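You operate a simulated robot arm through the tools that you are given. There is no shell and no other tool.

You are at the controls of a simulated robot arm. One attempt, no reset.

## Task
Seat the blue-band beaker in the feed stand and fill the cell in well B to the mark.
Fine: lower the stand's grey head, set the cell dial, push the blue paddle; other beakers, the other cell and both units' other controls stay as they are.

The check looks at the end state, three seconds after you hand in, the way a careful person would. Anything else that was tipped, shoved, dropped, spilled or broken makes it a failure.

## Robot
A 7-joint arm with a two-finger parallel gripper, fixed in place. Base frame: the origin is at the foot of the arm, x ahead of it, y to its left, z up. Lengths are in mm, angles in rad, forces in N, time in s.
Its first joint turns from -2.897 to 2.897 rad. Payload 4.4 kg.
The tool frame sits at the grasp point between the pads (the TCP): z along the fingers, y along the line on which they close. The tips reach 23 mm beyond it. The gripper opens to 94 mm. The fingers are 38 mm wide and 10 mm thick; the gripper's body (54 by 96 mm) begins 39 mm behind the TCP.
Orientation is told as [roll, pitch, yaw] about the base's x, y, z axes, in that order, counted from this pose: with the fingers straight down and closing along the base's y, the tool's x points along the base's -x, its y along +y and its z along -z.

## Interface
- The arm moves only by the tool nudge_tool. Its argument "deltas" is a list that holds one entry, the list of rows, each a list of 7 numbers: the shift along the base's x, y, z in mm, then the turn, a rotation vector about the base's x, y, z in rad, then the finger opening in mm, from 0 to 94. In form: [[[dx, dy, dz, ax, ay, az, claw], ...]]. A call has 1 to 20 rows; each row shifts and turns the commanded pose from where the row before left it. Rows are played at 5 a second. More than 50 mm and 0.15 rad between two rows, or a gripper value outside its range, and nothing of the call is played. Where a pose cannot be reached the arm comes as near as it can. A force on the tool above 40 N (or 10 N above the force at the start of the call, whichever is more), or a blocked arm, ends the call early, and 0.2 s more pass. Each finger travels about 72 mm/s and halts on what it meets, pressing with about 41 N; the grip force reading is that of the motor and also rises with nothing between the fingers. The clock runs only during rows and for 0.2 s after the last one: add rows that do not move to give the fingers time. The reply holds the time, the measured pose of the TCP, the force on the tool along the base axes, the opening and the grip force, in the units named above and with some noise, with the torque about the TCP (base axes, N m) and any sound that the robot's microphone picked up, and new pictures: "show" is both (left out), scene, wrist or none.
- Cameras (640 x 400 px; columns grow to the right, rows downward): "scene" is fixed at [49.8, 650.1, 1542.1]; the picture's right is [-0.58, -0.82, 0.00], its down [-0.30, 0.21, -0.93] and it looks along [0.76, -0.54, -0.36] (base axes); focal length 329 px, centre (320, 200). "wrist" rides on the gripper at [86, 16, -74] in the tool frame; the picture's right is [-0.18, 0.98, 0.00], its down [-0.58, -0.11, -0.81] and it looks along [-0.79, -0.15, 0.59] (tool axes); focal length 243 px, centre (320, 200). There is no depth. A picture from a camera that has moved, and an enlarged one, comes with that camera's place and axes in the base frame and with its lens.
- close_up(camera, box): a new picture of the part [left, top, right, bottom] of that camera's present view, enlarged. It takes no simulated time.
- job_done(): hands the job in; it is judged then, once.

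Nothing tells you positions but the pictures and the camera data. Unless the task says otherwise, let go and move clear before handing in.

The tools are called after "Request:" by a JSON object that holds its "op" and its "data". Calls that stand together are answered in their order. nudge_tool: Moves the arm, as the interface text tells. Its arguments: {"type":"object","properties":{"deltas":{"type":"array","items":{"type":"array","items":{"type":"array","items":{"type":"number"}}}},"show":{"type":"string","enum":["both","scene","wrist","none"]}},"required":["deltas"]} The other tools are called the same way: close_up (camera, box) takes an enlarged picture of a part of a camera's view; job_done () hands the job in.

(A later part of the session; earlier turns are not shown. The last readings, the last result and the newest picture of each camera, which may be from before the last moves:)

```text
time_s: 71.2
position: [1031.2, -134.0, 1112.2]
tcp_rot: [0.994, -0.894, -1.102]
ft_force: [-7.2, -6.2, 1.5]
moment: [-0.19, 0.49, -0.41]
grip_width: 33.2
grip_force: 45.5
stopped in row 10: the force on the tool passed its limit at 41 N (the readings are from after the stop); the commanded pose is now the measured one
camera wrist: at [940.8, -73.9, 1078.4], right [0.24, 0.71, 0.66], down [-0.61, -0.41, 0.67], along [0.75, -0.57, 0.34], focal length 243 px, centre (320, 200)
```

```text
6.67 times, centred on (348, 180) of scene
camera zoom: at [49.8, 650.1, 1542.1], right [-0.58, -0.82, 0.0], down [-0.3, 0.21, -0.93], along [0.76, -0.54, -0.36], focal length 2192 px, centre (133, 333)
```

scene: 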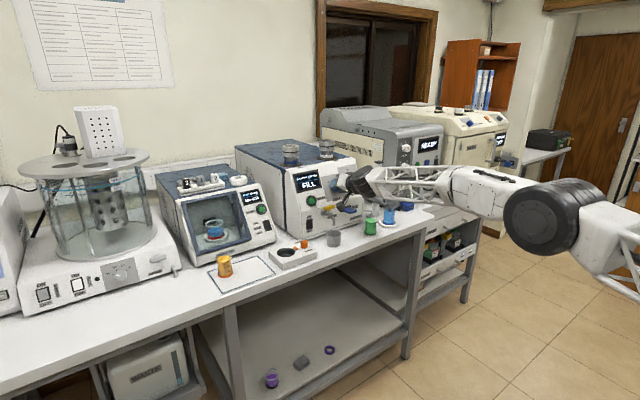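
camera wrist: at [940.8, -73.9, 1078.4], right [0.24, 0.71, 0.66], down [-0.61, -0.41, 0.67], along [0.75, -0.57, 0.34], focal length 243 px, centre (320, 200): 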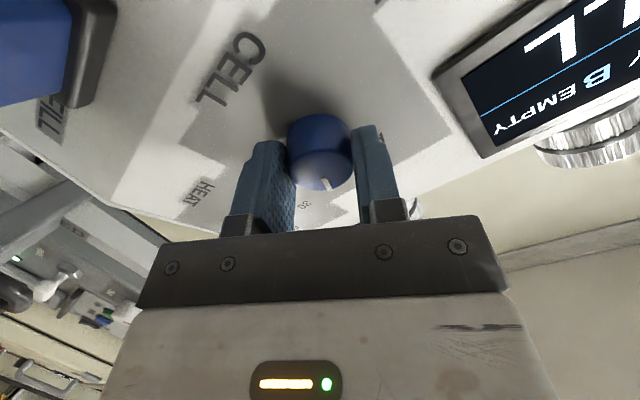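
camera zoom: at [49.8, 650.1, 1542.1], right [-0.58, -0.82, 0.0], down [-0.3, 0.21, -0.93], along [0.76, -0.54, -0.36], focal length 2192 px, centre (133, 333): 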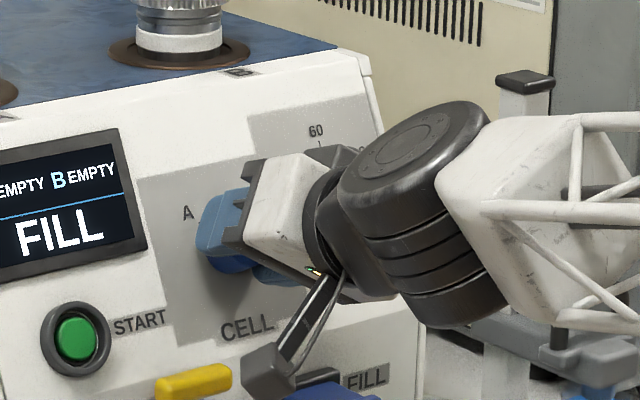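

The force guard tripped after 69° of turn, likely from slight off-axis loading. I'll open the fingers to release the load and see where the pointer stands.

Request:
{"op": "nudge_tool", "data": {"deltas": [[[0, 0, 0, 0, 0, 0, 40], [0, 0, 0, 0, 0, 0, 50], [0, 0, 0, 0, 0, 0, 60], [0, 0, 0, 0, 0, 0, 60]]]}}

Request:
{"op": "close_up", "data": {"camera": "wrist", "box": [200, 50, 440, 240]}}

Request:
{"op": "close_up", "data": {"camera": "scene", "box": [300, 150, 396, 210]}}

```text
time_s: 72.2
position: [1030.9, -134.1, 1111.8]
tcp_rot: [0.995, -0.894, -1.104]
ft_force: [0.3, -0.1, 1.1]
moment: [0.0, 0.02, 0.0]
grip_width: 59.8
grip_force: 0.1
camera wrist: at [941.0, -73.4, 1078.3], right [0.24, 0.71, 0.66], down [-0.61, -0.42, 0.67], along [0.75, -0.57, 0.34], focal length 243 px, centre (320, 200)
```

scene: 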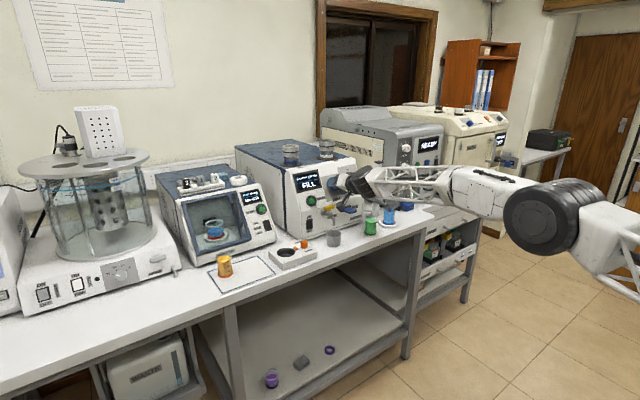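
wrist: 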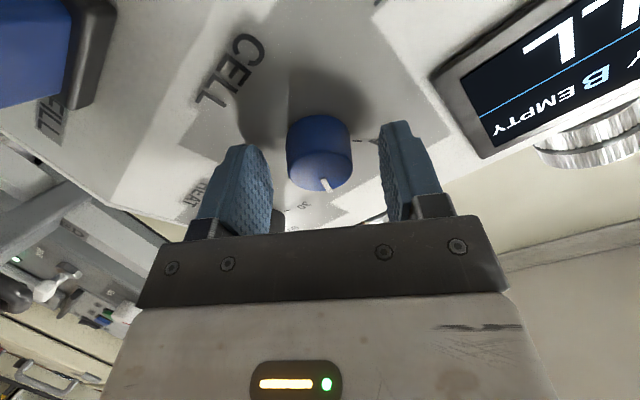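

```text
2.11 times, centred on (320, 145) of wrist
camera zoom: at [941.0, -73.4, 1078.3], right [0.24, 0.71, 0.66], down [-0.61, -0.42, 0.67], along [0.75, -0.57, 0.34], focal length 511 px, centre (320, 316)
```

zoom: 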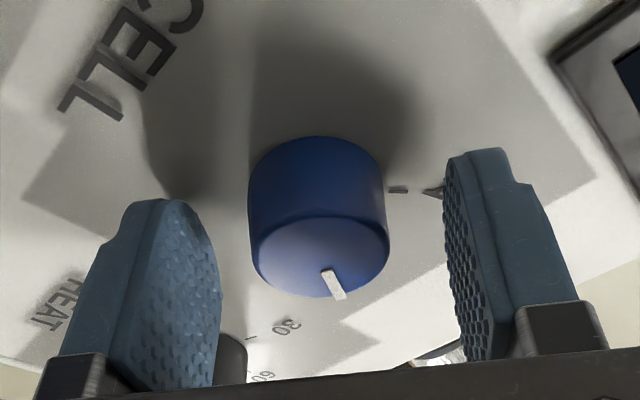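

```text
6.67 times, centred on (348, 180) of scene
camera zoom: at [49.8, 650.1, 1542.1], right [-0.58, -0.82, 0.0], down [-0.3, 0.21, -0.93], along [0.76, -0.54, -0.36], focal length 2192 px, centre (133, 333)
```

zoom: 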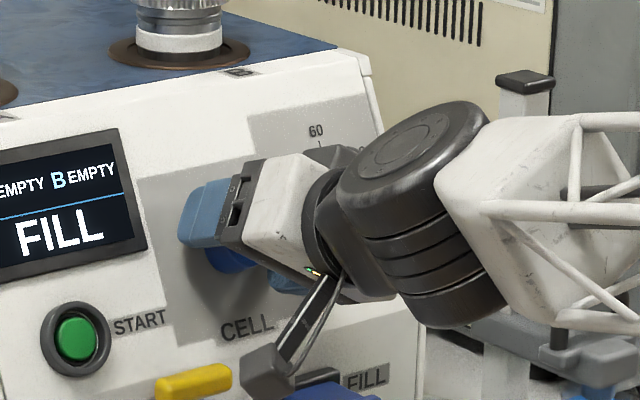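

The pointer is about 22° past vertical toward B, with about 23° to go. I'll roll back 0.5 rad with the fingers open, clear of the knob, re-centre slightly and re-grip for the rest of the turn.

Request:
{"op": "nudge_tool", "data": {"deltas": [[[-0.4, 0.8, -1.0, 0, 0, 0, 60], [0, 0, 0, -0.1175, 0, 0.0425, 60], [0, 0, 0, -0.1175, 0, 0.0425, 60], [0, 0, 0, -0.1175, 0, 0.0425, 60], [0, 0, 0, -0.1175, 0, 0.0425, 60], [0, 0, 0, 0, 0, 0, 60], [0, 0, 0, 0, 0, 0, 60]]]}}

Request:
{"op": "close_up", "data": {"camera": "wrist", "box": [200, 50, 440, 240]}}

Request:
{"op": "close_up", "data": {"camera": "scene", "box": [300, 150, 396, 210]}}

```text
time_s: 73.8
position: [1031.4, -133.1, 1111.3]
tcp_rot: [0.251, -1.212, -0.268]
ft_force: [-0.2, 0.3, 0.5]
moment: [0.02, -0.01, 0.03]
grip_width: 60.0
grip_force: 0.0
camera wrist: at [933.0, -110.4, 1056.6], right [0.09, 0.96, 0.26], down [-0.56, -0.16, 0.81], along [0.82, -0.22, 0.53], focal length 243 px, centre (320, 200)
```

scene: 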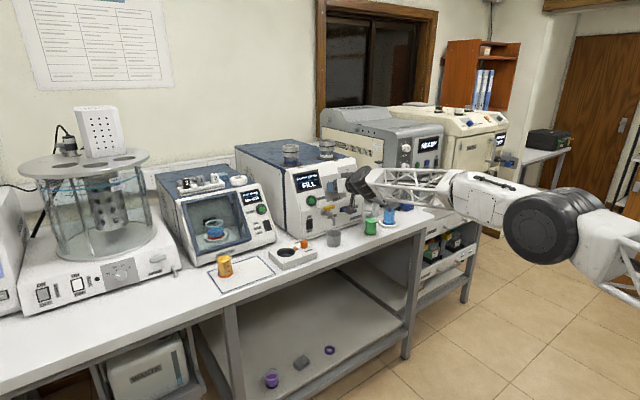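
wrist: 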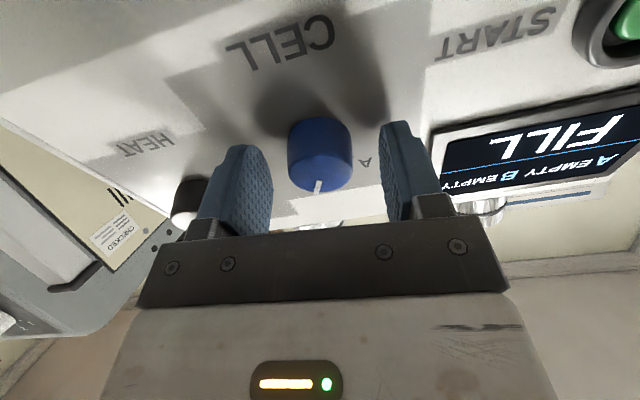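

```text
2.11 times, centred on (320, 145) of wrist
camera zoom: at [933.0, -110.4, 1056.6], right [0.09, 0.96, 0.26], down [-0.56, -0.16, 0.81], along [0.82, -0.22, 0.53], focal length 511 px, centre (320, 316)
```

zoom: 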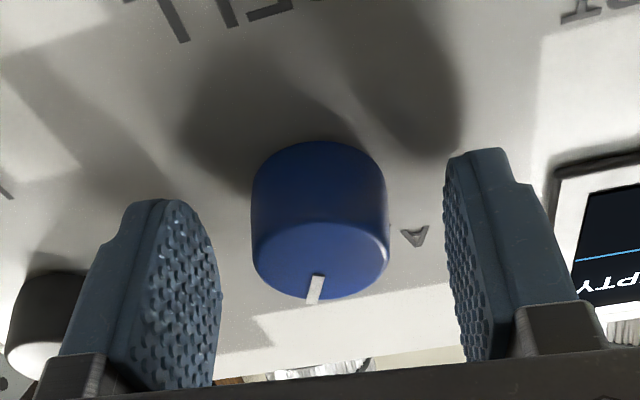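

```text
6.67 times, centred on (348, 180) of scene
camera zoom: at [49.8, 650.1, 1542.1], right [-0.58, -0.82, 0.0], down [-0.3, 0.21, -0.93], along [0.76, -0.54, -0.36], focal length 2192 px, centre (133, 333)
```

zoom: 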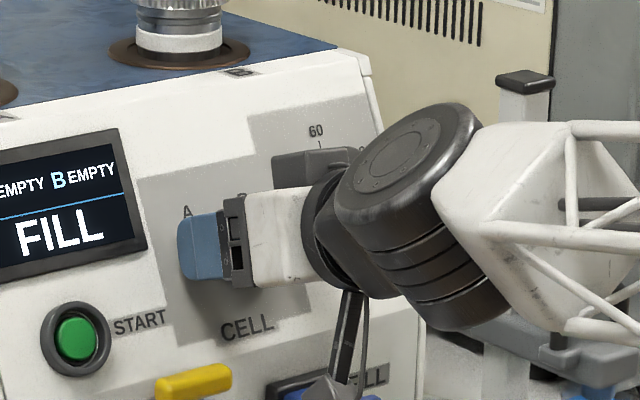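

Now I'll re-grip and turn the remaining 0.4 rad.

Request:
{"op": "nudge_tool", "data": {"deltas": [[[0, 0, 0, 0, 0, 0, 46], [0, 0, 0, 0, 0, 0, 38], [0, 0, 0, 0, 0, 0, 33], [0, 0, 0, 0, 0, 0, 28], [0, 0, 0, 0, 0, 0, 26], [0, 0, 0, 0, 0, 0, 26]]], "show": "none"}}

Request:
{"op": "nudge_tool", "data": {"deltas": [[[0, 0, 0, 0.0564, 0, -0.0204, 26], [0, 0, 0, 0.0752, 0, -0.0272, 26], [0, 0, 0, 0.0752, 0, -0.0272, 26], [0, 0, 0, 0.0752, 0, -0.0272, 26], [0, 0, 0, 0.0752, 0, -0.0272, 26], [0, 0, 0, 0.0188, 0, -0.0068, 26], [0, 0, 0, 0, 0, 0, 26]]]}}

Request:
{"op": "close_up", "data": {"camera": "wrist", "box": [200, 50, 440, 240]}}

```text
time_s: 75.2
position: [1032.0, -133.1, 1111.3]
tcp_rot: [0.252, -1.212, -0.27]
ft_force: [0.4, 0.6, 0.2]
moment: [0.0, -0.05, -0.03]
grip_width: 33.0
grip_force: 45.3
```

```text
time_s: 76.8
position: [1031.7, -133.8, 1111.8]
tcp_rot: [0.918, -0.975, -1.007]
ft_force: [-11.6, -10.1, 0.1]
moment: [-0.49, 0.2, -0.13]
grip_width: 32.9
grip_force: 44.9
camera wrist: at [938.5, -79.7, 1072.2], right [0.21, 0.78, 0.59], down [-0.6, -0.37, 0.71], along [0.77, -0.51, 0.39], focal length 243 px, centre (320, 200)
```

scene: 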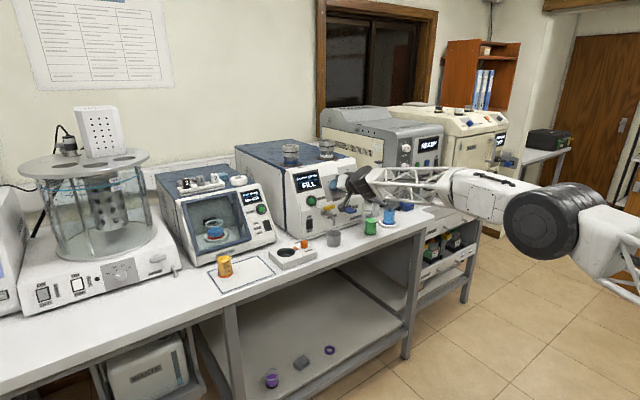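
wrist: 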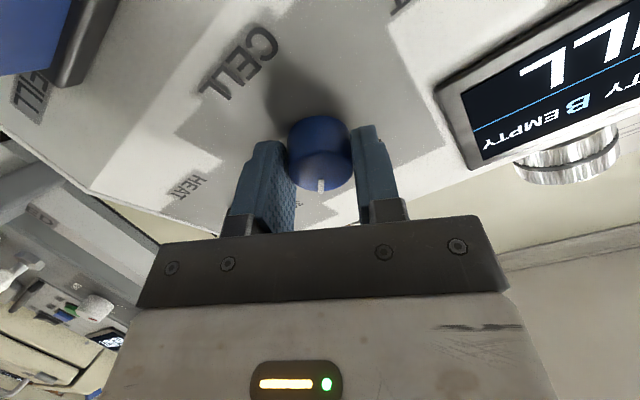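

```text
2.11 times, centred on (320, 145) of wrist
camera zoom: at [938.5, -79.7, 1072.2], right [0.21, 0.78, 0.59], down [-0.6, -0.37, 0.71], along [0.77, -0.51, 0.39], focal length 511 px, centre (320, 316)
```

zoom: 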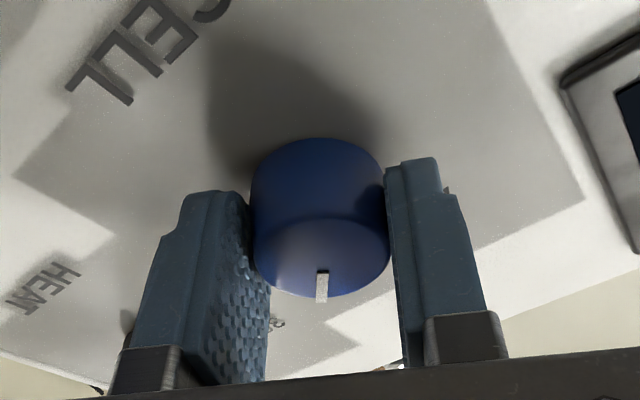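

The pointer now seems to be at B. I'll release, back off along the axis and verify from a distance.

Request:
{"op": "nudge_tool", "data": {"deltas": [[[0, 0, 0, 0, 0, 0, 38], [0, 0, 0, 0, 0, 0, 50], [0, 0, 0, 0, 0, 0, 60], [-9.4, 0, 3.4, 0, 0, 0, 60], [-14.1, 0, 5.1, 0, 0, 0, 60], [-14.1, 0, 5.1, 0, 0, 0, 60], [-14.1, 0, 5.1, -0.094, 0, 0.034, 60], [-14.1, 0, 5.1, -0.094, 0, 0.034, 60], [-14.1, 0, 5.1, -0.094, 0, 0.034, 60], [-14.1, 0, 5.1, -0.094, 0, 0.034, 60], [-9.4, 0, 3.4, -0.094, 0, 0.034, 60], [0, 0, 0, 0, 0, 0, 60], [0, 0, 0, 0, 0, 0, 60]]]}}

Request:
{"op": "close_up", "data": {"camera": "wrist", "box": [240, 20, 400, 120]}}

Request:
{"op": "close_up", "data": {"camera": "scene", "box": [320, 170, 368, 200]}}

Request:
{"op": "close_up", "data": {"camera": "scene", "box": [280, 140, 376, 240]}}

```text
time_s: 79.6
position: [929.2, -131.8, 1149.0]
tcp_rot: [-0.019, -1.225, 0.019]
ft_force: [0.1, 0.9, 0.0]
moment: [0.01, 0.01, 0.0]
grip_width: 60.2
grip_force: 0.1
camera wrist: at [829.2, -118.6, 1092.2], right [0.06, 0.98, 0.17], down [-0.56, -0.1, 0.82], along [0.83, -0.14, 0.54], focal length 243 px, centre (320, 200)
```

scene: 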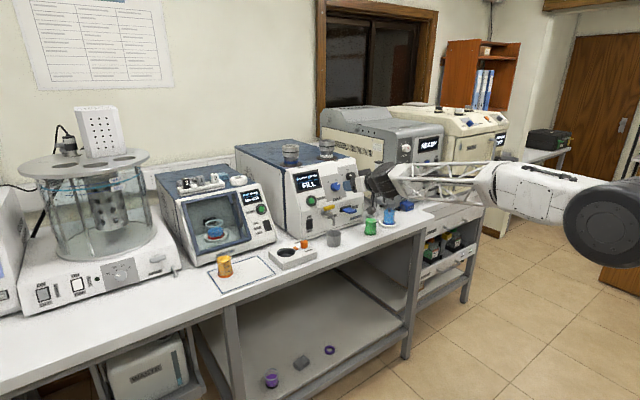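
wrist: 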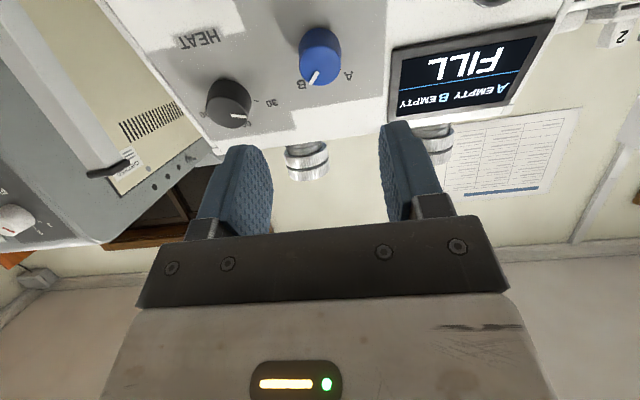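

```text
4.00 times, centred on (320, 70) of wrist
camera zoom: at [829.2, -118.6, 1092.2], right [0.06, 0.98, 0.17], down [-0.56, -0.1, 0.82], along [0.83, -0.14, 0.54], focal length 970 px, centre (320, 720)
```

zoom: 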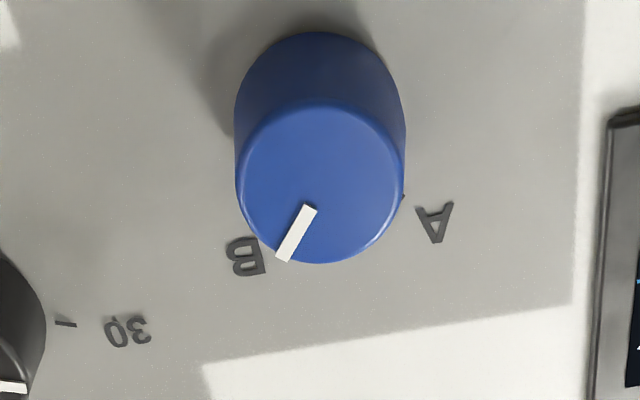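

```text
13.33 times, centred on (344, 185) of scene
camera zoom: at [49.8, 650.1, 1542.1], right [-0.58, -0.82, 0.0], down [-0.3, 0.21, -0.93], along [0.76, -0.54, -0.36], focal length 4384 px, centre (0, 400)
```

zoom: 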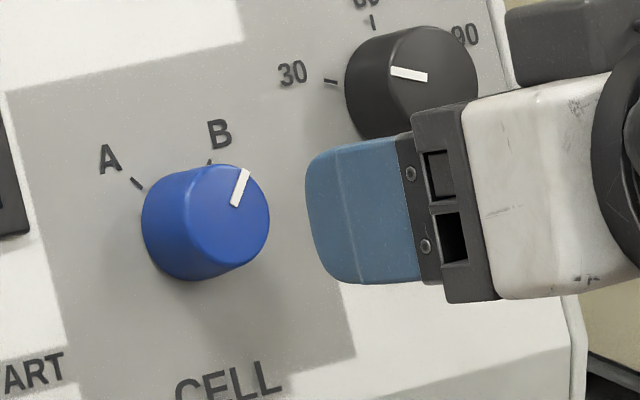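

```text
4.00 times, centred on (328, 190) of scene
camera zoom: at [49.8, 650.1, 1542.1], right [-0.58, -0.82, 0.0], down [-0.3, 0.21, -0.93], along [0.76, -0.54, -0.36], focal length 1315 px, centre (288, 240)
```

zoom: 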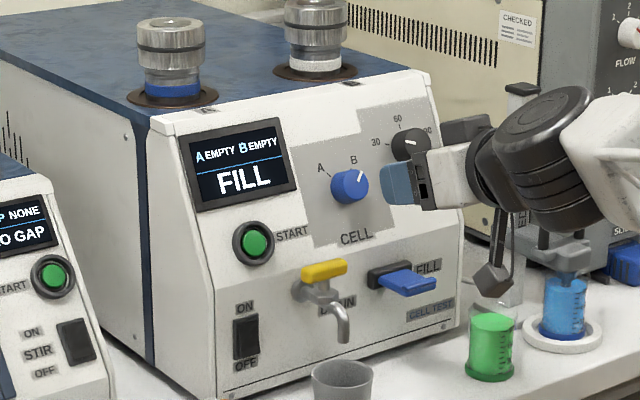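

The pointer is at or near B, but the oblique view limits accuracy. I'll place the camera on the knob's axis for a head-on look.

Request:
{"op": "nudge_tool", "data": {"deltas": [[[0, -4, 10, 0, 0.13, 0, 80], [0, -4, 10, 0, 0.13, 0, 94], [2, -4, 9, 0, 0.13, 0, 94], [3, -4, 9, 0, 0.13, 0, 94], [0, 0, 0, 0, 0, 0, 94], [0, 0, 0, 0, 0, 0, 94]]]}}

Request:
{"op": "close_up", "data": {"camera": "wrist", "box": [288, 80, 368, 130]}}

```text
time_s: 81.0
position: [932.3, -149.8, 1186.7]
tcp_rot: [-0.004, -0.701, 0.008]
ft_force: [0.3, 0.0, 0.0]
moment: [-0.01, 0.0, -0.01]
grip_width: 93.9
grip_force: 0.1
camera wrist: at [819.3, -134.9, 1186.9], right [0.14, 0.98, 0.11], down [-0.08, -0.1, 0.99], along [0.99, -0.14, 0.06], focal length 243 px, centre (320, 200)
```

scene: 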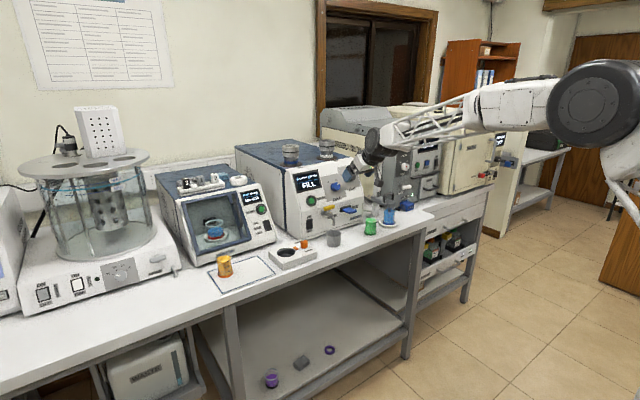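
wrist: 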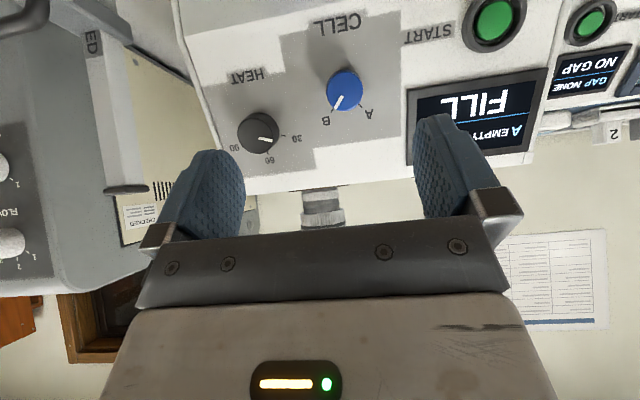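

```text
8.00 times, centred on (328, 105) of wrist
camera zoom: at [819.3, -134.9, 1186.9], right [0.14, 0.98, 0.11], down [-0.08, -0.1, 0.99], along [0.99, -0.14, 0.06], focal length 1941 px, centre (256, 960)
```

zoom: 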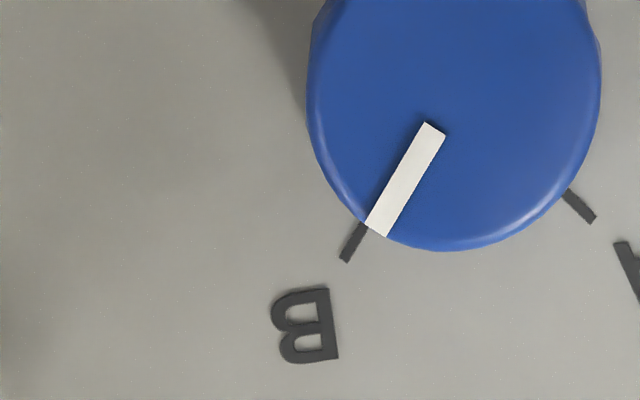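

Request:
{"op": "close_up", "data": {"camera": "wrist", "box": [312, 64, 376, 124]}}

Request:
{"op": "close_up", "data": {"camera": "wrist", "box": [325, 90, 357, 110]}}

Request:
{"op": "close_up", "data": {"camera": "wrist", "box": [240, 105, 288, 155]}}

```text
6.67 times, centred on (344, 94) of wrist
camera zoom: at [819.3, -134.9, 1186.9], right [0.14, 0.98, 0.11], down [-0.08, -0.1, 0.99], along [0.99, -0.14, 0.06], focal length 1618 px, centre (160, 907)
```

zoom: 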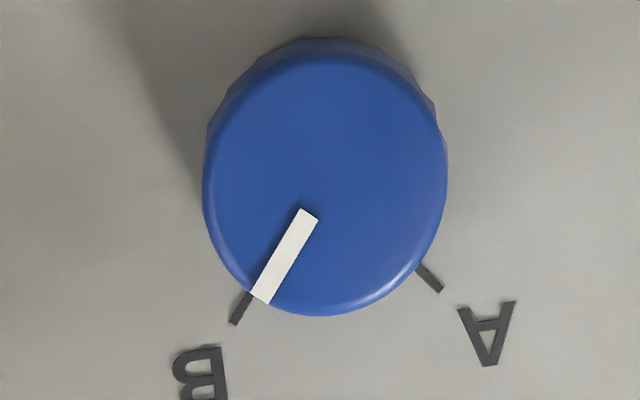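

```text
16.00 times, centred on (341, 100) of wrist
camera zoom: at [819.3, -134.9, 1186.9], right [0.14, 0.98, 0.11], down [-0.08, -0.1, 0.99], along [0.99, -0.14, 0.06], focal length 3882 px, centre (-16, 1800)
```

zoom: 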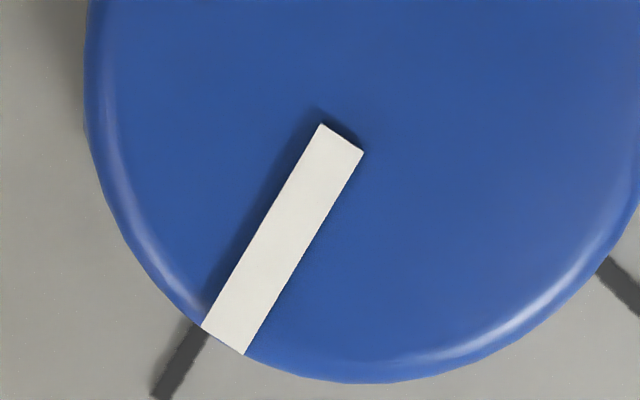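

```text
8.00 times, centred on (264, 130) of wrist
camera zoom: at [819.3, -134.9, 1186.9], right [0.14, 0.98, 0.11], down [-0.08, -0.1, 0.99], along [0.99, -0.14, 0.06], focal length 1941 px, centre (768, 760)
```

zoom: 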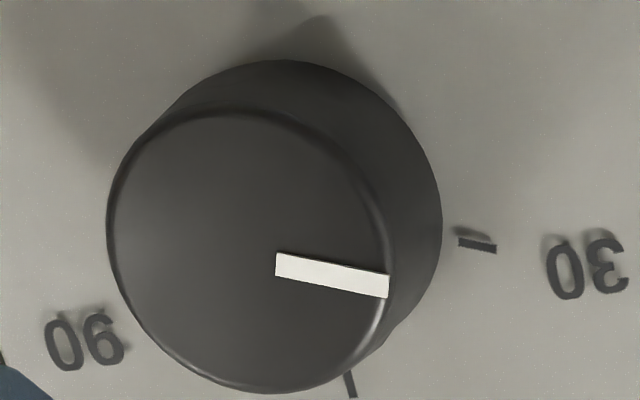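

Head-on, the pointer lines up with the B tick to within about 1°, so the dial is set. Now I'll close the fingers and look at the blue paddle up close to work out how it moves.

Request:
{"op": "nudge_tool", "data": {"deltas": [[[-15, -3, -15, 0, 0.05, 0, 70], [-20, -4, -20, 0, 0.05, 0, 40], [-20, -4, -20, 0, 0.05, 0, 10], [-15, -4, -15, 0, 0.05, 0, 0], [0, 0, 0, 0, 0, 0, 0], [0, 0, 0, 0, 0, 0, 0]]]}}

Request:
{"op": "close_up", "data": {"camera": "wrist", "box": [250, 20, 378, 100]}}

Request:
{"op": "close_up", "data": {"camera": "scene", "box": [328, 195, 376, 225]}}

```text
time_s: 82.4
position: [862.0, -165.0, 1117.1]
tcp_rot: [-0.004, -0.502, 0.007]
ft_force: [-0.5, 0.5, 0.4]
moment: [-0.04, -0.01, -0.01]
grip_width: 0.0
grip_force: 40.8
camera wrist: at [751.4, -149.9, 1140.0], right [0.16, 0.98, 0.09], down [0.12, -0.1, 0.99], along [0.98, -0.14, -0.14], focal length 243 px, centre (320, 200)
```

scene: 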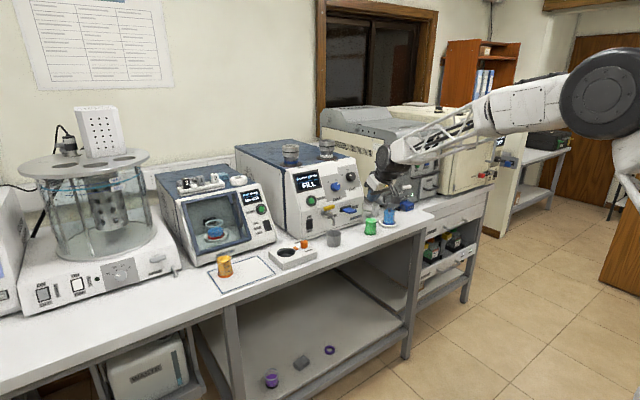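
wrist: 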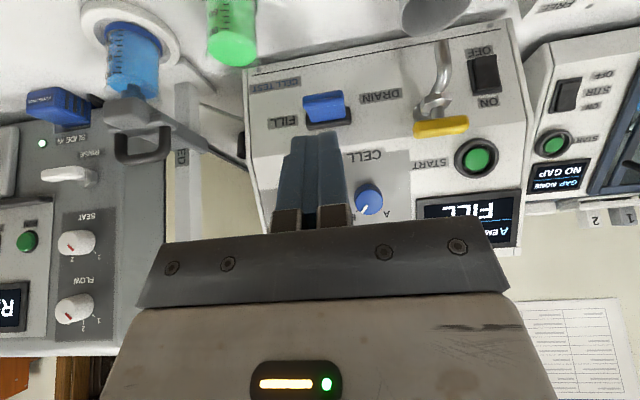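

```text
5.00 times, centred on (314, 60) of wrist
camera zoom: at [751.4, -149.9, 1140.0], right [0.16, 0.98, 0.09], down [0.12, -0.1, 0.99], along [0.98, -0.14, -0.14], focal length 1213 px, centre (350, 900)
```

zoom: 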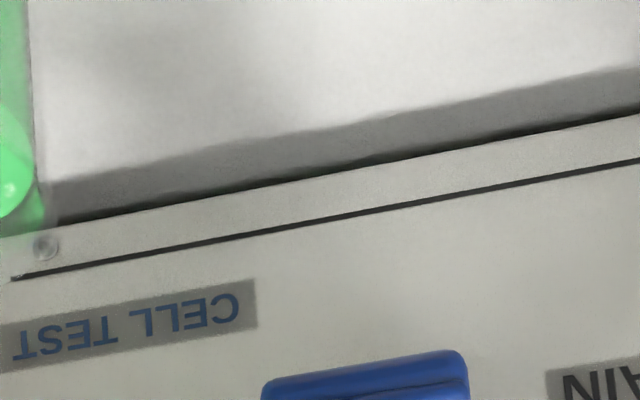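

```text
13.33 times, centred on (352, 210) of scene
camera zoom: at [49.8, 650.1, 1542.1], right [-0.58, -0.82, 0.0], down [-0.3, 0.21, -0.93], along [0.76, -0.54, -0.36], focal length 4384 px, centre (-107, 67)
```

zoom: 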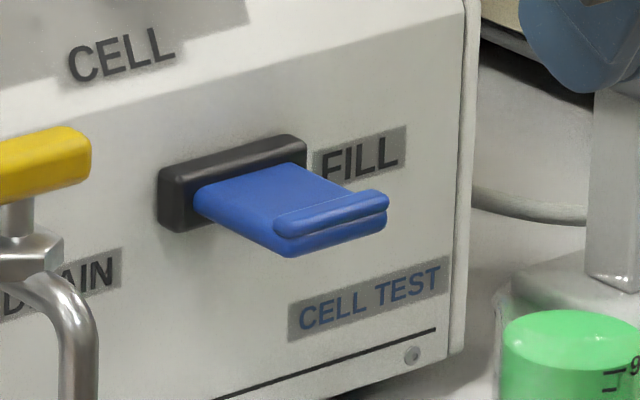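

Request:
{"op": "close_up", "data": {"camera": "wrist", "box": [288, 80, 368, 135]}}

Request:
{"op": "close_up", "data": {"camera": "wrist", "box": [400, 180, 530, 260]}}

Request:
{"op": "close_up", "data": {"camera": "scene", "box": [280, 160, 328, 200]}}

```text
7.27 times, centred on (328, 108) of wrist
camera zoom: at [751.4, -149.9, 1140.0], right [0.16, 0.98, 0.09], down [0.12, -0.1, 0.99], along [0.98, -0.14, -0.14], focal length 1764 px, centre (262, 873)
```

zoom: 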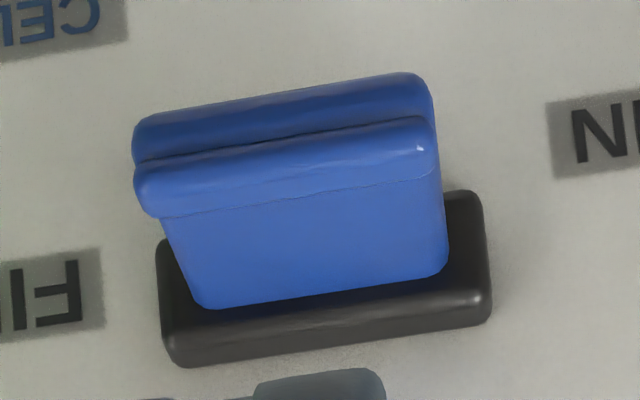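

```text
4.92 times, centred on (465, 220) of wrist
camera zoom: at [751.4, -149.9, 1140.0], right [0.16, 0.98, 0.09], down [0.12, -0.1, 0.99], along [0.98, -0.14, -0.14], focal length 1194 px, centre (-394, 102)
```

zoom: 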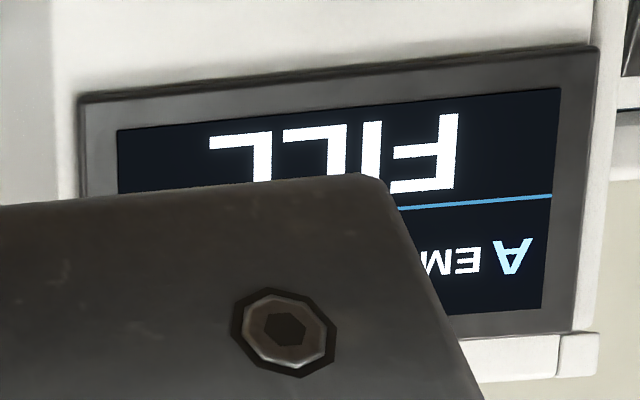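

```text
10.00 times, centred on (304, 180) of scene
camera zoom: at [49.8, 650.1, 1542.1], right [-0.58, -0.82, 0.0], down [-0.3, 0.21, -0.93], along [0.76, -0.54, -0.36], focal length 3288 px, centre (480, 400)
```

zoom: 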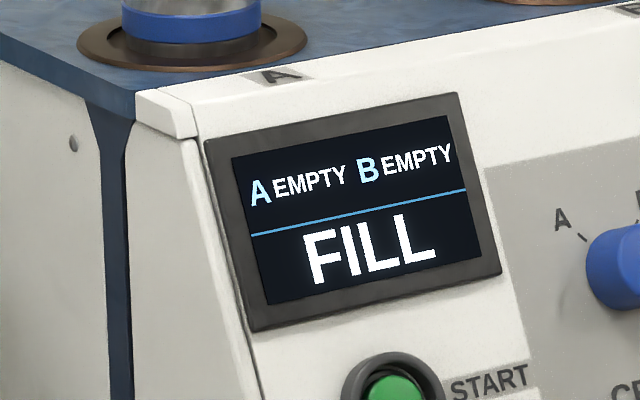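

The paddle is a horizontal plate about 40 mm wide, with its outer ridge near (980, -171, 1012), hinged at the slot, so it should push down. The fingers are closed, and I'll move above it, stopping about 20 mm clear.

Request:
{"op": "nudge_tool", "data": {"deltas": [[[15, -1, 0, 0, -0.05, 0, 0], [25, -1, 0, 0, 0, 0, 0], [30, -1, -5, 0, 0, 0, 0], [25, -1, -10, 0, 0, 0, 0], [18, -1, -12, 0, 0, 0, 0], [12, -1, -12, 0, 0, 0, 0], [0, 0, -10, 0, 0, 0, 0], [0, 0, -6, 0, 0, 0, 0], [0, 0, 0, 0, 0, 0, 0]]]}}

Request:
{"op": "close_up", "data": {"camera": "scene", "box": [328, 180, 392, 220]}}

Request:
{"op": "close_up", "data": {"camera": "wrist", "box": [230, 80, 410, 240]}}

```text
time_s: 84.4
position: [987.3, -169.9, 1060.3]
tcp_rot: [-0.003, -0.553, 0.008]
ft_force: [0.0, -0.3, 0.6]
moment: [0.0, 0.02, -0.02]
grip_width: 0.1
grip_force: 41.3
camera wrist: at [875.5, -156.2, 1078.6], right [0.15, 0.98, 0.09], down [0.07, -0.11, 0.99], along [0.99, -0.14, -0.09], focal length 243 px, centre (320, 200)
```

scene: 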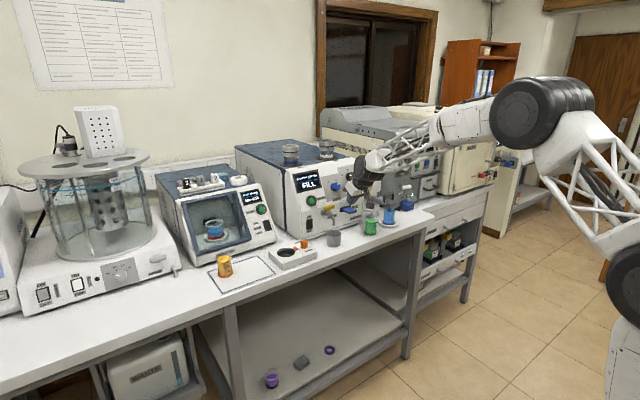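
wrist: 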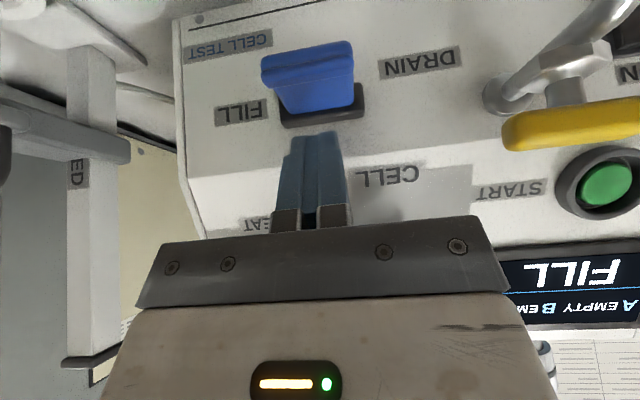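

```text
10.00 times, centred on (360, 200) of scene
camera zoom: at [49.8, 650.1, 1542.1], right [-0.58, -0.82, 0.0], down [-0.3, 0.21, -0.93], along [0.76, -0.54, -0.36], focal length 3288 px, centre (-80, 200)
```

zoom: 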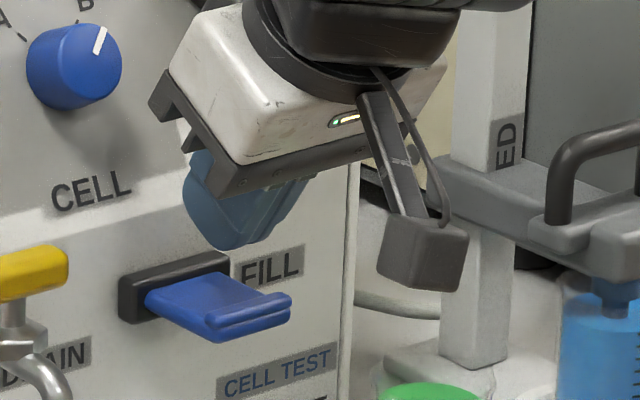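

```text
2.50 times, centred on (320, 160) of wrist
camera zoom: at [875.5, -156.2, 1078.6], right [0.15, 0.98, 0.09], down [0.07, -0.11, 0.99], along [0.99, -0.14, -0.09], focal length 606 px, centre (320, 300)
```

zoom: 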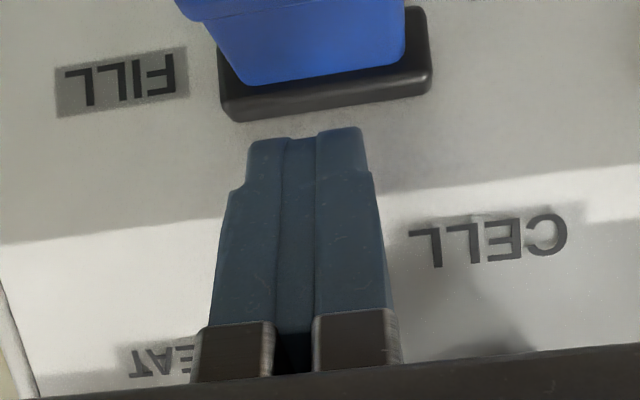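

The fingertips are above the paddle's outer part. I'll lower to just above contact, then press in small steps while watching force and display.

Request:
{"op": "nudge_tool", "data": {"deltas": [[[-2, -0.5, -4, 0, 0, 0, 0], [-2, -0.5, -5, 0, 0, 0, 0], [0, 0, -4, 0, 0, 0, 0], [0, 0, -2, 0, 0, 0, 0], [0, 0, 0, 0, 0, 0, 0]]], "show": "none"}}

Request:
{"op": "close_up", "data": {"camera": "scene", "box": [328, 190, 376, 220]}}

Request:
{"op": "close_up", "data": {"camera": "scene", "box": [280, 160, 328, 200]}}

```text
time_s: 85.6
position: [984.2, -170.6, 1046.4]
tcp_rot: [-0.002, -0.554, 0.006]
ft_force: [-1.4, -0.9, -0.3]
moment: [-0.02, -0.03, 0.01]
grip_width: 0.0
grip_force: 41.1
```

```text
13.33 times, centred on (352, 205) of scene
camera zoom: at [49.8, 650.1, 1542.1], right [-0.58, -0.82, 0.0], down [-0.3, 0.21, -0.93], along [0.76, -0.54, -0.36], focal length 4384 px, centre (-107, 133)
```

zoom: 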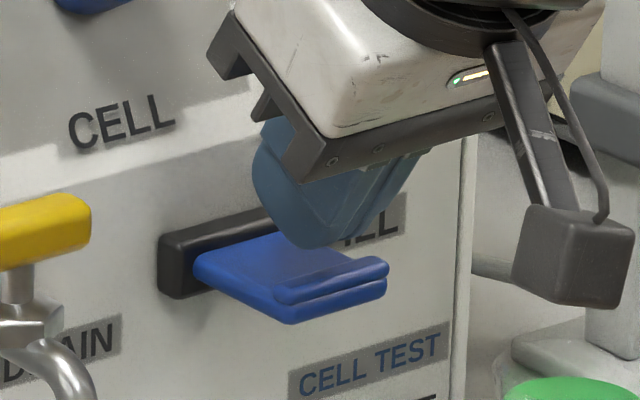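

```text
10.00 times, centred on (304, 180) of scene
camera zoom: at [49.8, 650.1, 1542.1], right [-0.58, -0.82, 0.0], down [-0.3, 0.21, -0.93], along [0.76, -0.54, -0.36], focal length 3288 px, centre (480, 400)
```

zoom: 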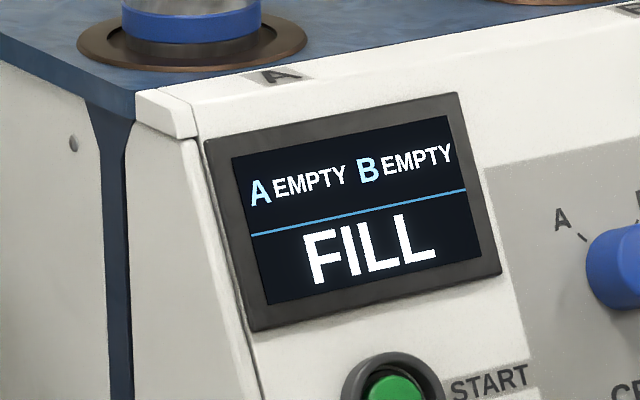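

Request:
{"op": "nudge_tool", "data": {"deltas": [[[0, 0, -2, 0, 0, 0, 0], [0, 0, -2, 0, 0, 0, 0], [0, 0, 0, 0, 0, 0, 0]]], "show": "none"}}

Request:
{"op": "close_up", "data": {"camera": "scene", "box": [328, 190, 376, 220]}}

```text
time_s: 86.4
position: [983.3, -170.8, 1042.6]
tcp_rot: [-0.004, -0.553, 0.006]
ft_force: [-0.4, 1.2, 0.2]
moment: [-0.03, -0.02, -0.01]
grip_width: 0.1
grip_force: 41.6
```

```text
13.33 times, centred on (352, 205) of scene
camera zoom: at [49.8, 650.1, 1542.1], right [-0.58, -0.82, 0.0], down [-0.3, 0.21, -0.93], along [0.76, -0.54, -0.36], focal length 4384 px, centre (-107, 133)
```

zoom: 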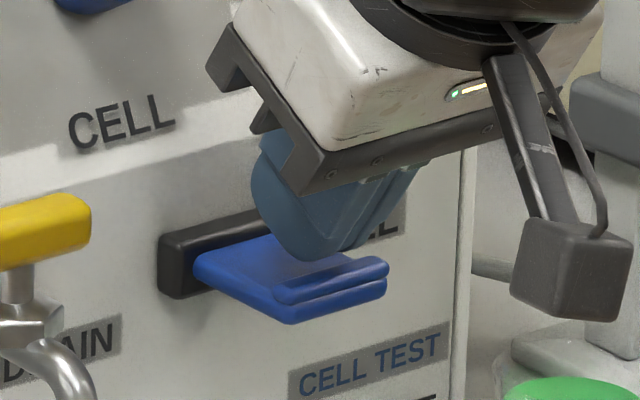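

Request:
{"op": "nudge_tool", "data": {"deltas": [[[0, 0, -2, 0, 0, 0, 0], [0, 0, -2, 0, 0, 0, 0], [0, 0, 0, 0, 0, 0, 0]]], "show": "none"}}

Request:
{"op": "close_up", "data": {"camera": "scene", "box": [328, 190, 376, 220]}}

Request:
{"op": "close_up", "data": {"camera": "scene", "box": [280, 160, 328, 200]}}

```text
time_s: 87.2
position: [983.2, -170.5, 1039.6]
tcp_rot: [-0.004, -0.553, 0.005]
ft_force: [-0.4, -0.5, 1.7]
moment: [0.02, 0.06, 0.0]
grip_width: 0.0
grip_force: 40.8
```

```text
13.33 times, centred on (352, 205) of scene
camera zoom: at [49.8, 650.1, 1542.1], right [-0.58, -0.82, 0.0], down [-0.3, 0.21, -0.93], along [0.76, -0.54, -0.36], focal length 4384 px, centre (-107, 133)
```

zoom: 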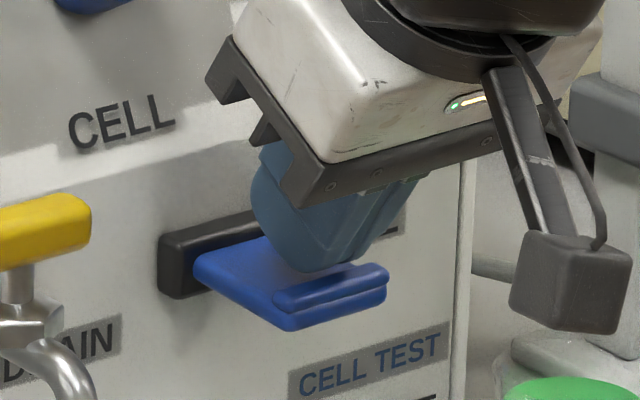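

```text
10.00 times, centred on (304, 180) of scene
camera zoom: at [49.8, 650.1, 1542.1], right [-0.58, -0.82, 0.0], down [-0.3, 0.21, -0.93], along [0.76, -0.54, -0.36], focal length 3288 px, centre (480, 400)
```

zoom: 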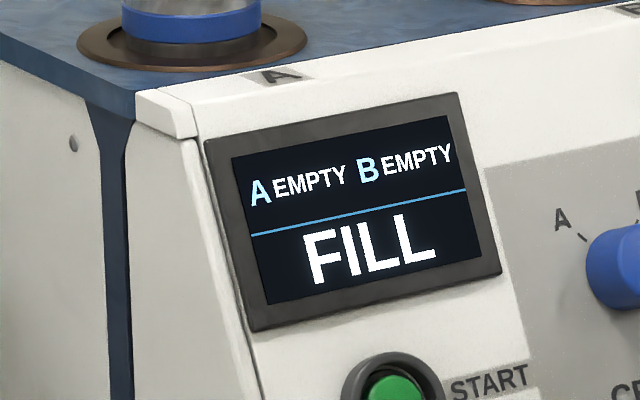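

The paddle is beginning to tilt down with light force. I'll press further in small steps, checking the display each time.

Request:
{"op": "nudge_tool", "data": {"deltas": [[[0, 0, -2, 0, 0, 0, 0], [0, 0, 0, 0, 0, 0, 0]]], "show": "none"}}

Request:
{"op": "close_up", "data": {"camera": "scene", "box": [280, 160, 376, 220]}}

```text
time_s: 87.8
position: [983.8, -171.3, 1036.2]
tcp_rot: [-0.005, -0.553, 0.008]
ft_force: [-0.8, -0.1, 2.1]
moment: [-0.02, 0.05, -0.02]
grip_width: 0.0
grip_force: 40.8
```

```text
6.67 times, centred on (328, 190) of scene
camera zoom: at [49.8, 650.1, 1542.1], right [-0.58, -0.82, 0.0], down [-0.3, 0.21, -0.93], along [0.76, -0.54, -0.36], focal length 2192 px, centre (267, 267)
```

zoom: 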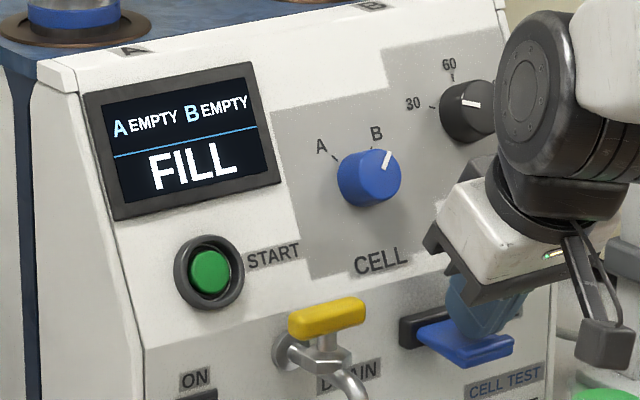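

Request:
{"op": "nudge_tool", "data": {"deltas": [[[0, 0, -2, 0, 0, 0, 0], [0, 0, 0, 0, 0, 0, 0]]], "show": "none"}}

Request:
{"op": "close_up", "data": {"camera": "scene", "box": [280, 160, 376, 220]}}

```text
time_s: 88.4
position: [983.7, -170.3, 1035.6]
tcp_rot: [-0.002, -0.553, 0.007]
ft_force: [0.1, 0.8, 2.4]
moment: [0.02, 0.04, 0.04]
grip_width: 0.0
grip_force: 41.1
```

```text
6.67 times, centred on (328, 190) of scene
camera zoom: at [49.8, 650.1, 1542.1], right [-0.58, -0.82, 0.0], down [-0.3, 0.21, -0.93], along [0.76, -0.54, -0.36], focal length 2192 px, centre (267, 267)
```

zoom: 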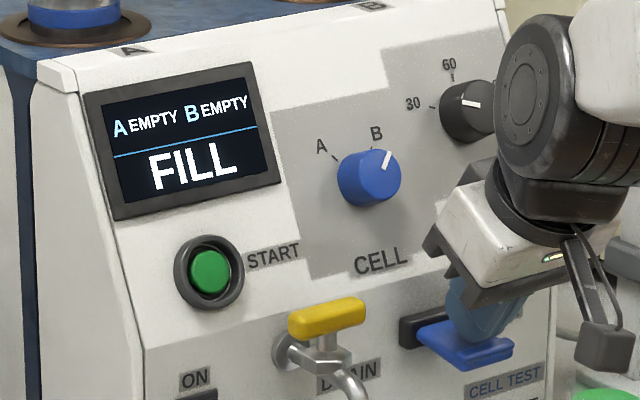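

Request:
{"op": "nudge_tool", "data": {"deltas": [[[0, 0, -2, 0, 0, 0, 0], [0, 0, 0, 0, 0, 0, 0]]], "show": "none"}}

Request:
{"op": "close_up", "data": {"camera": "scene", "box": [280, 160, 376, 220]}}

```text
time_s: 89.0
position: [984.3, -170.5, 1032.6]
tcp_rot: [-0.003, -0.554, 0.006]
ft_force: [-0.2, 0.4, 2.4]
moment: [0.03, 0.0, 0.02]
grip_width: 0.0
grip_force: 40.6
```

```text
6.67 times, centred on (328, 190) of scene
camera zoom: at [49.8, 650.1, 1542.1], right [-0.58, -0.82, 0.0], down [-0.3, 0.21, -0.93], along [0.76, -0.54, -0.36], focal length 2192 px, centre (267, 267)
```

zoom: 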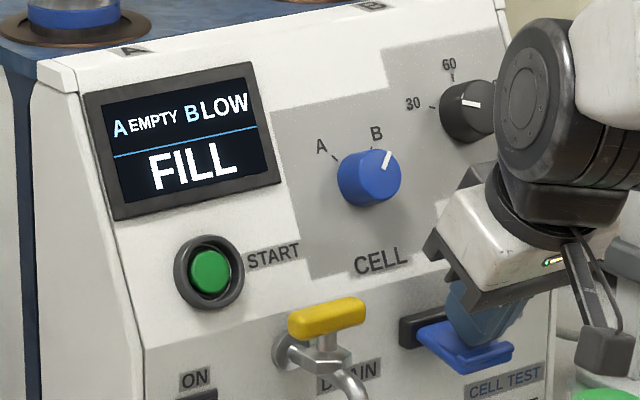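

The display now reads "B LOW", so filling has begun. I'll hold in short ticks and check the display after each.

Request:
{"op": "nudge_tool", "data": {"deltas": [[[0, 0, 0, 0, 0, 0, 0]]], "show": "none"}}

Request:
{"op": "close_up", "data": {"camera": "scene", "box": [280, 130, 376, 220]}}

Request:
{"op": "close_up", "data": {"camera": "scene", "box": [368, 180, 416, 225]}}

```text
time_s: 89.4
position: [984.5, -170.6, 1033.0]
tcp_rot: [-0.004, -0.554, 0.007]
ft_force: [0.3, -0.6, 2.1]
moment: [0.01, -0.02, 0.01]
grip_width: 0.1
grip_force: 40.8
```

```text
4.44 times, centred on (328, 175) of scene
camera zoom: at [49.8, 650.1, 1542.1], right [-0.58, -0.82, 0.0], down [-0.3, 0.21, -0.93], along [0.76, -0.54, -0.36], focal length 1461 px, centre (284, 311)
```

zoom: 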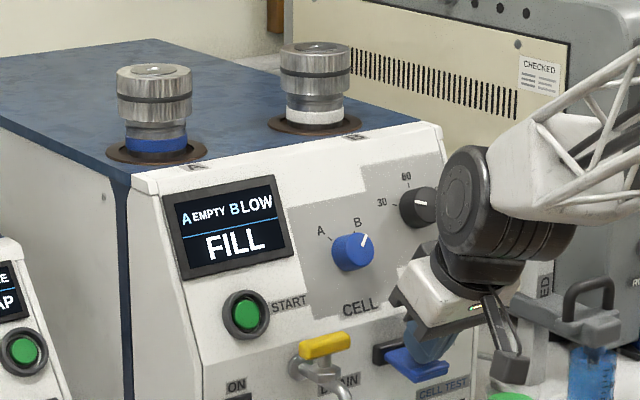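

```text
8.89 times, centred on (392, 202) of scene
camera zoom: at [49.8, 650.1, 1542.1], right [-0.58, -0.82, 0.0], down [-0.3, 0.21, -0.93], along [0.76, -0.54, -0.36], focal length 2923 px, centre (-320, 178)
```

zoom: 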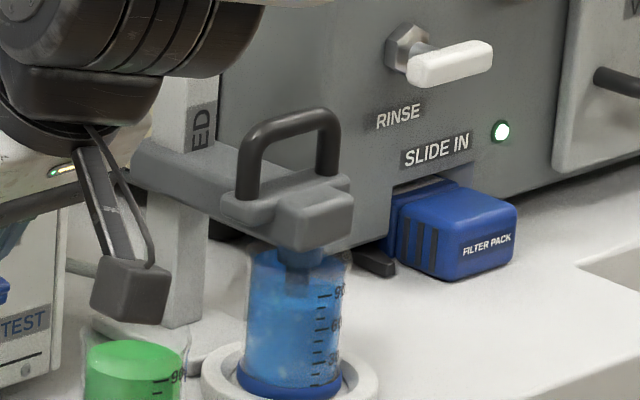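

Request:
{"op": "nudge_tool", "data": {"deltas": [[[0, 0, 0, 0, 0, 0, 0]]], "show": "none"}}

Request:
{"op": "close_up", "data": {"camera": "scene", "box": [280, 130, 376, 220]}}

Request:
{"op": "close_up", "data": {"camera": "scene", "box": [368, 195, 416, 225]}}

```text
time_s: 89.8
position: [984.6, -171.6, 1032.8]
tcp_rot: [-0.003, -0.554, 0.008]
ft_force: [0.1, -0.3, 3.3]
moment: [0.0, -0.01, -0.02]
grip_width: 0.2
grip_force: 40.6
```

```text
4.44 times, centred on (328, 175) of scene
camera zoom: at [49.8, 650.1, 1542.1], right [-0.58, -0.82, 0.0], down [-0.3, 0.21, -0.93], along [0.76, -0.54, -0.36], focal length 1461 px, centre (284, 311)
```

zoom: 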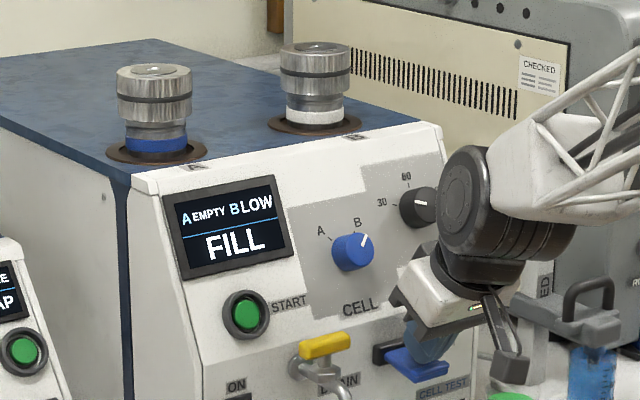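

```text
13.33 times, centred on (392, 210) of scene
camera zoom: at [49.8, 650.1, 1542.1], right [-0.58, -0.82, 0.0], down [-0.3, 0.21, -0.93], along [0.76, -0.54, -0.36], focal length 4384 px, centre (-640, 67)
```

zoom: 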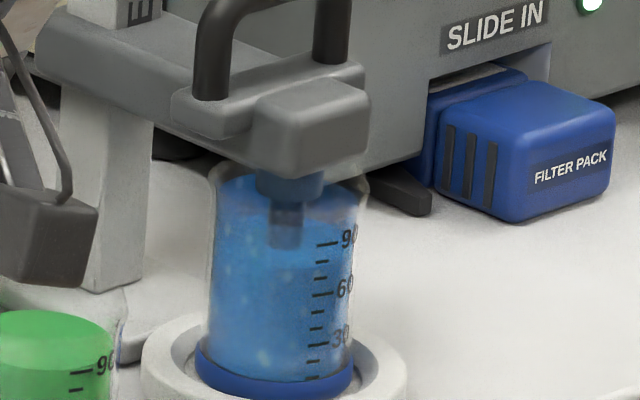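

Request:
{"op": "nudge_tool", "data": {"deltas": [[[0, 0, 0, 0, 0, 0, 0]]], "show": "none"}}

Request:
{"op": "close_up", "data": {"camera": "scene", "box": [280, 160, 328, 200]}}

Request:
{"op": "close_up", "data": {"camera": "scene", "box": [368, 195, 416, 225]}}

```text
time_s: 90.2
position: [982.6, -169.8, 1032.0]
tcp_rot: [-0.003, -0.555, 0.007]
ft_force: [-0.2, -0.3, 2.5]
moment: [-0.02, -0.04, 0.01]
grip_width: 0.0
grip_force: 40.9
```

```text
10.00 times, centred on (304, 180) of scene
camera zoom: at [49.8, 650.1, 1542.1], right [-0.58, -0.82, 0.0], down [-0.3, 0.21, -0.93], along [0.76, -0.54, -0.36], focal length 3288 px, centre (480, 400)
```

zoom: 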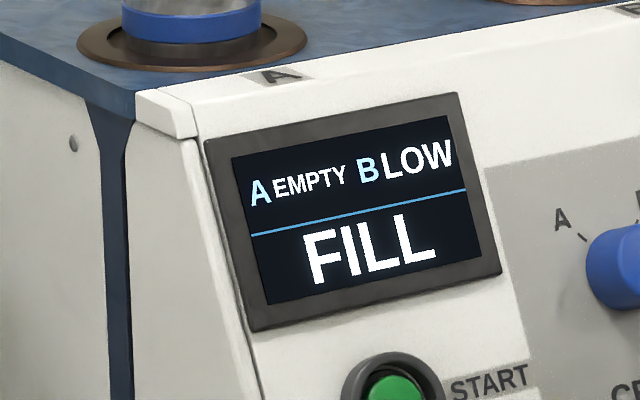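

```text
13.33 times, centred on (392, 210) of scene
camera zoom: at [49.8, 650.1, 1542.1], right [-0.58, -0.82, 0.0], down [-0.3, 0.21, -0.93], along [0.76, -0.54, -0.36], focal length 4384 px, centre (-640, 67)
```

zoom: 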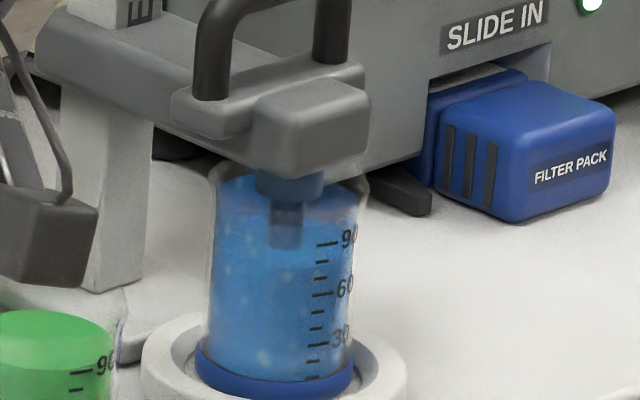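

Request:
{"op": "nudge_tool", "data": {"deltas": [[[0, 0, 0, 0, 0, 0, 0]]], "show": "none"}}

Request:
{"op": "close_up", "data": {"camera": "scene", "box": [280, 160, 328, 200]}}

```text
time_s: 90.6
position: [984.3, -170.0, 1032.3]
tcp_rot: [-0.003, -0.554, 0.006]
ft_force: [-0.4, 0.0, 3.0]
moment: [-0.02, 0.0, 0.02]
grip_width: 0.1
grip_force: 41.4
```

```text
10.00 times, centred on (304, 180) of scene
camera zoom: at [49.8, 650.1, 1542.1], right [-0.58, -0.82, 0.0], down [-0.3, 0.21, -0.93], along [0.76, -0.54, -0.36], focal length 3288 px, centre (480, 400)
```

zoom: 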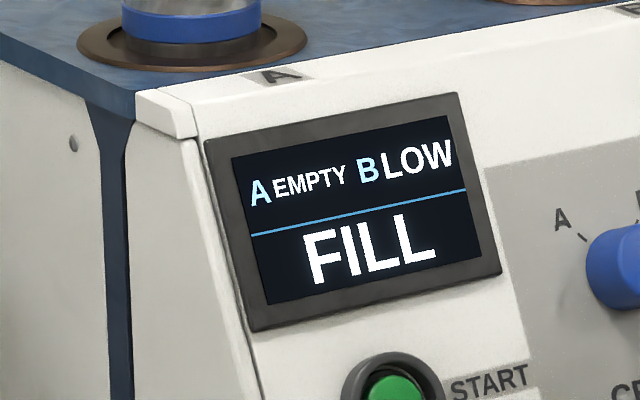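

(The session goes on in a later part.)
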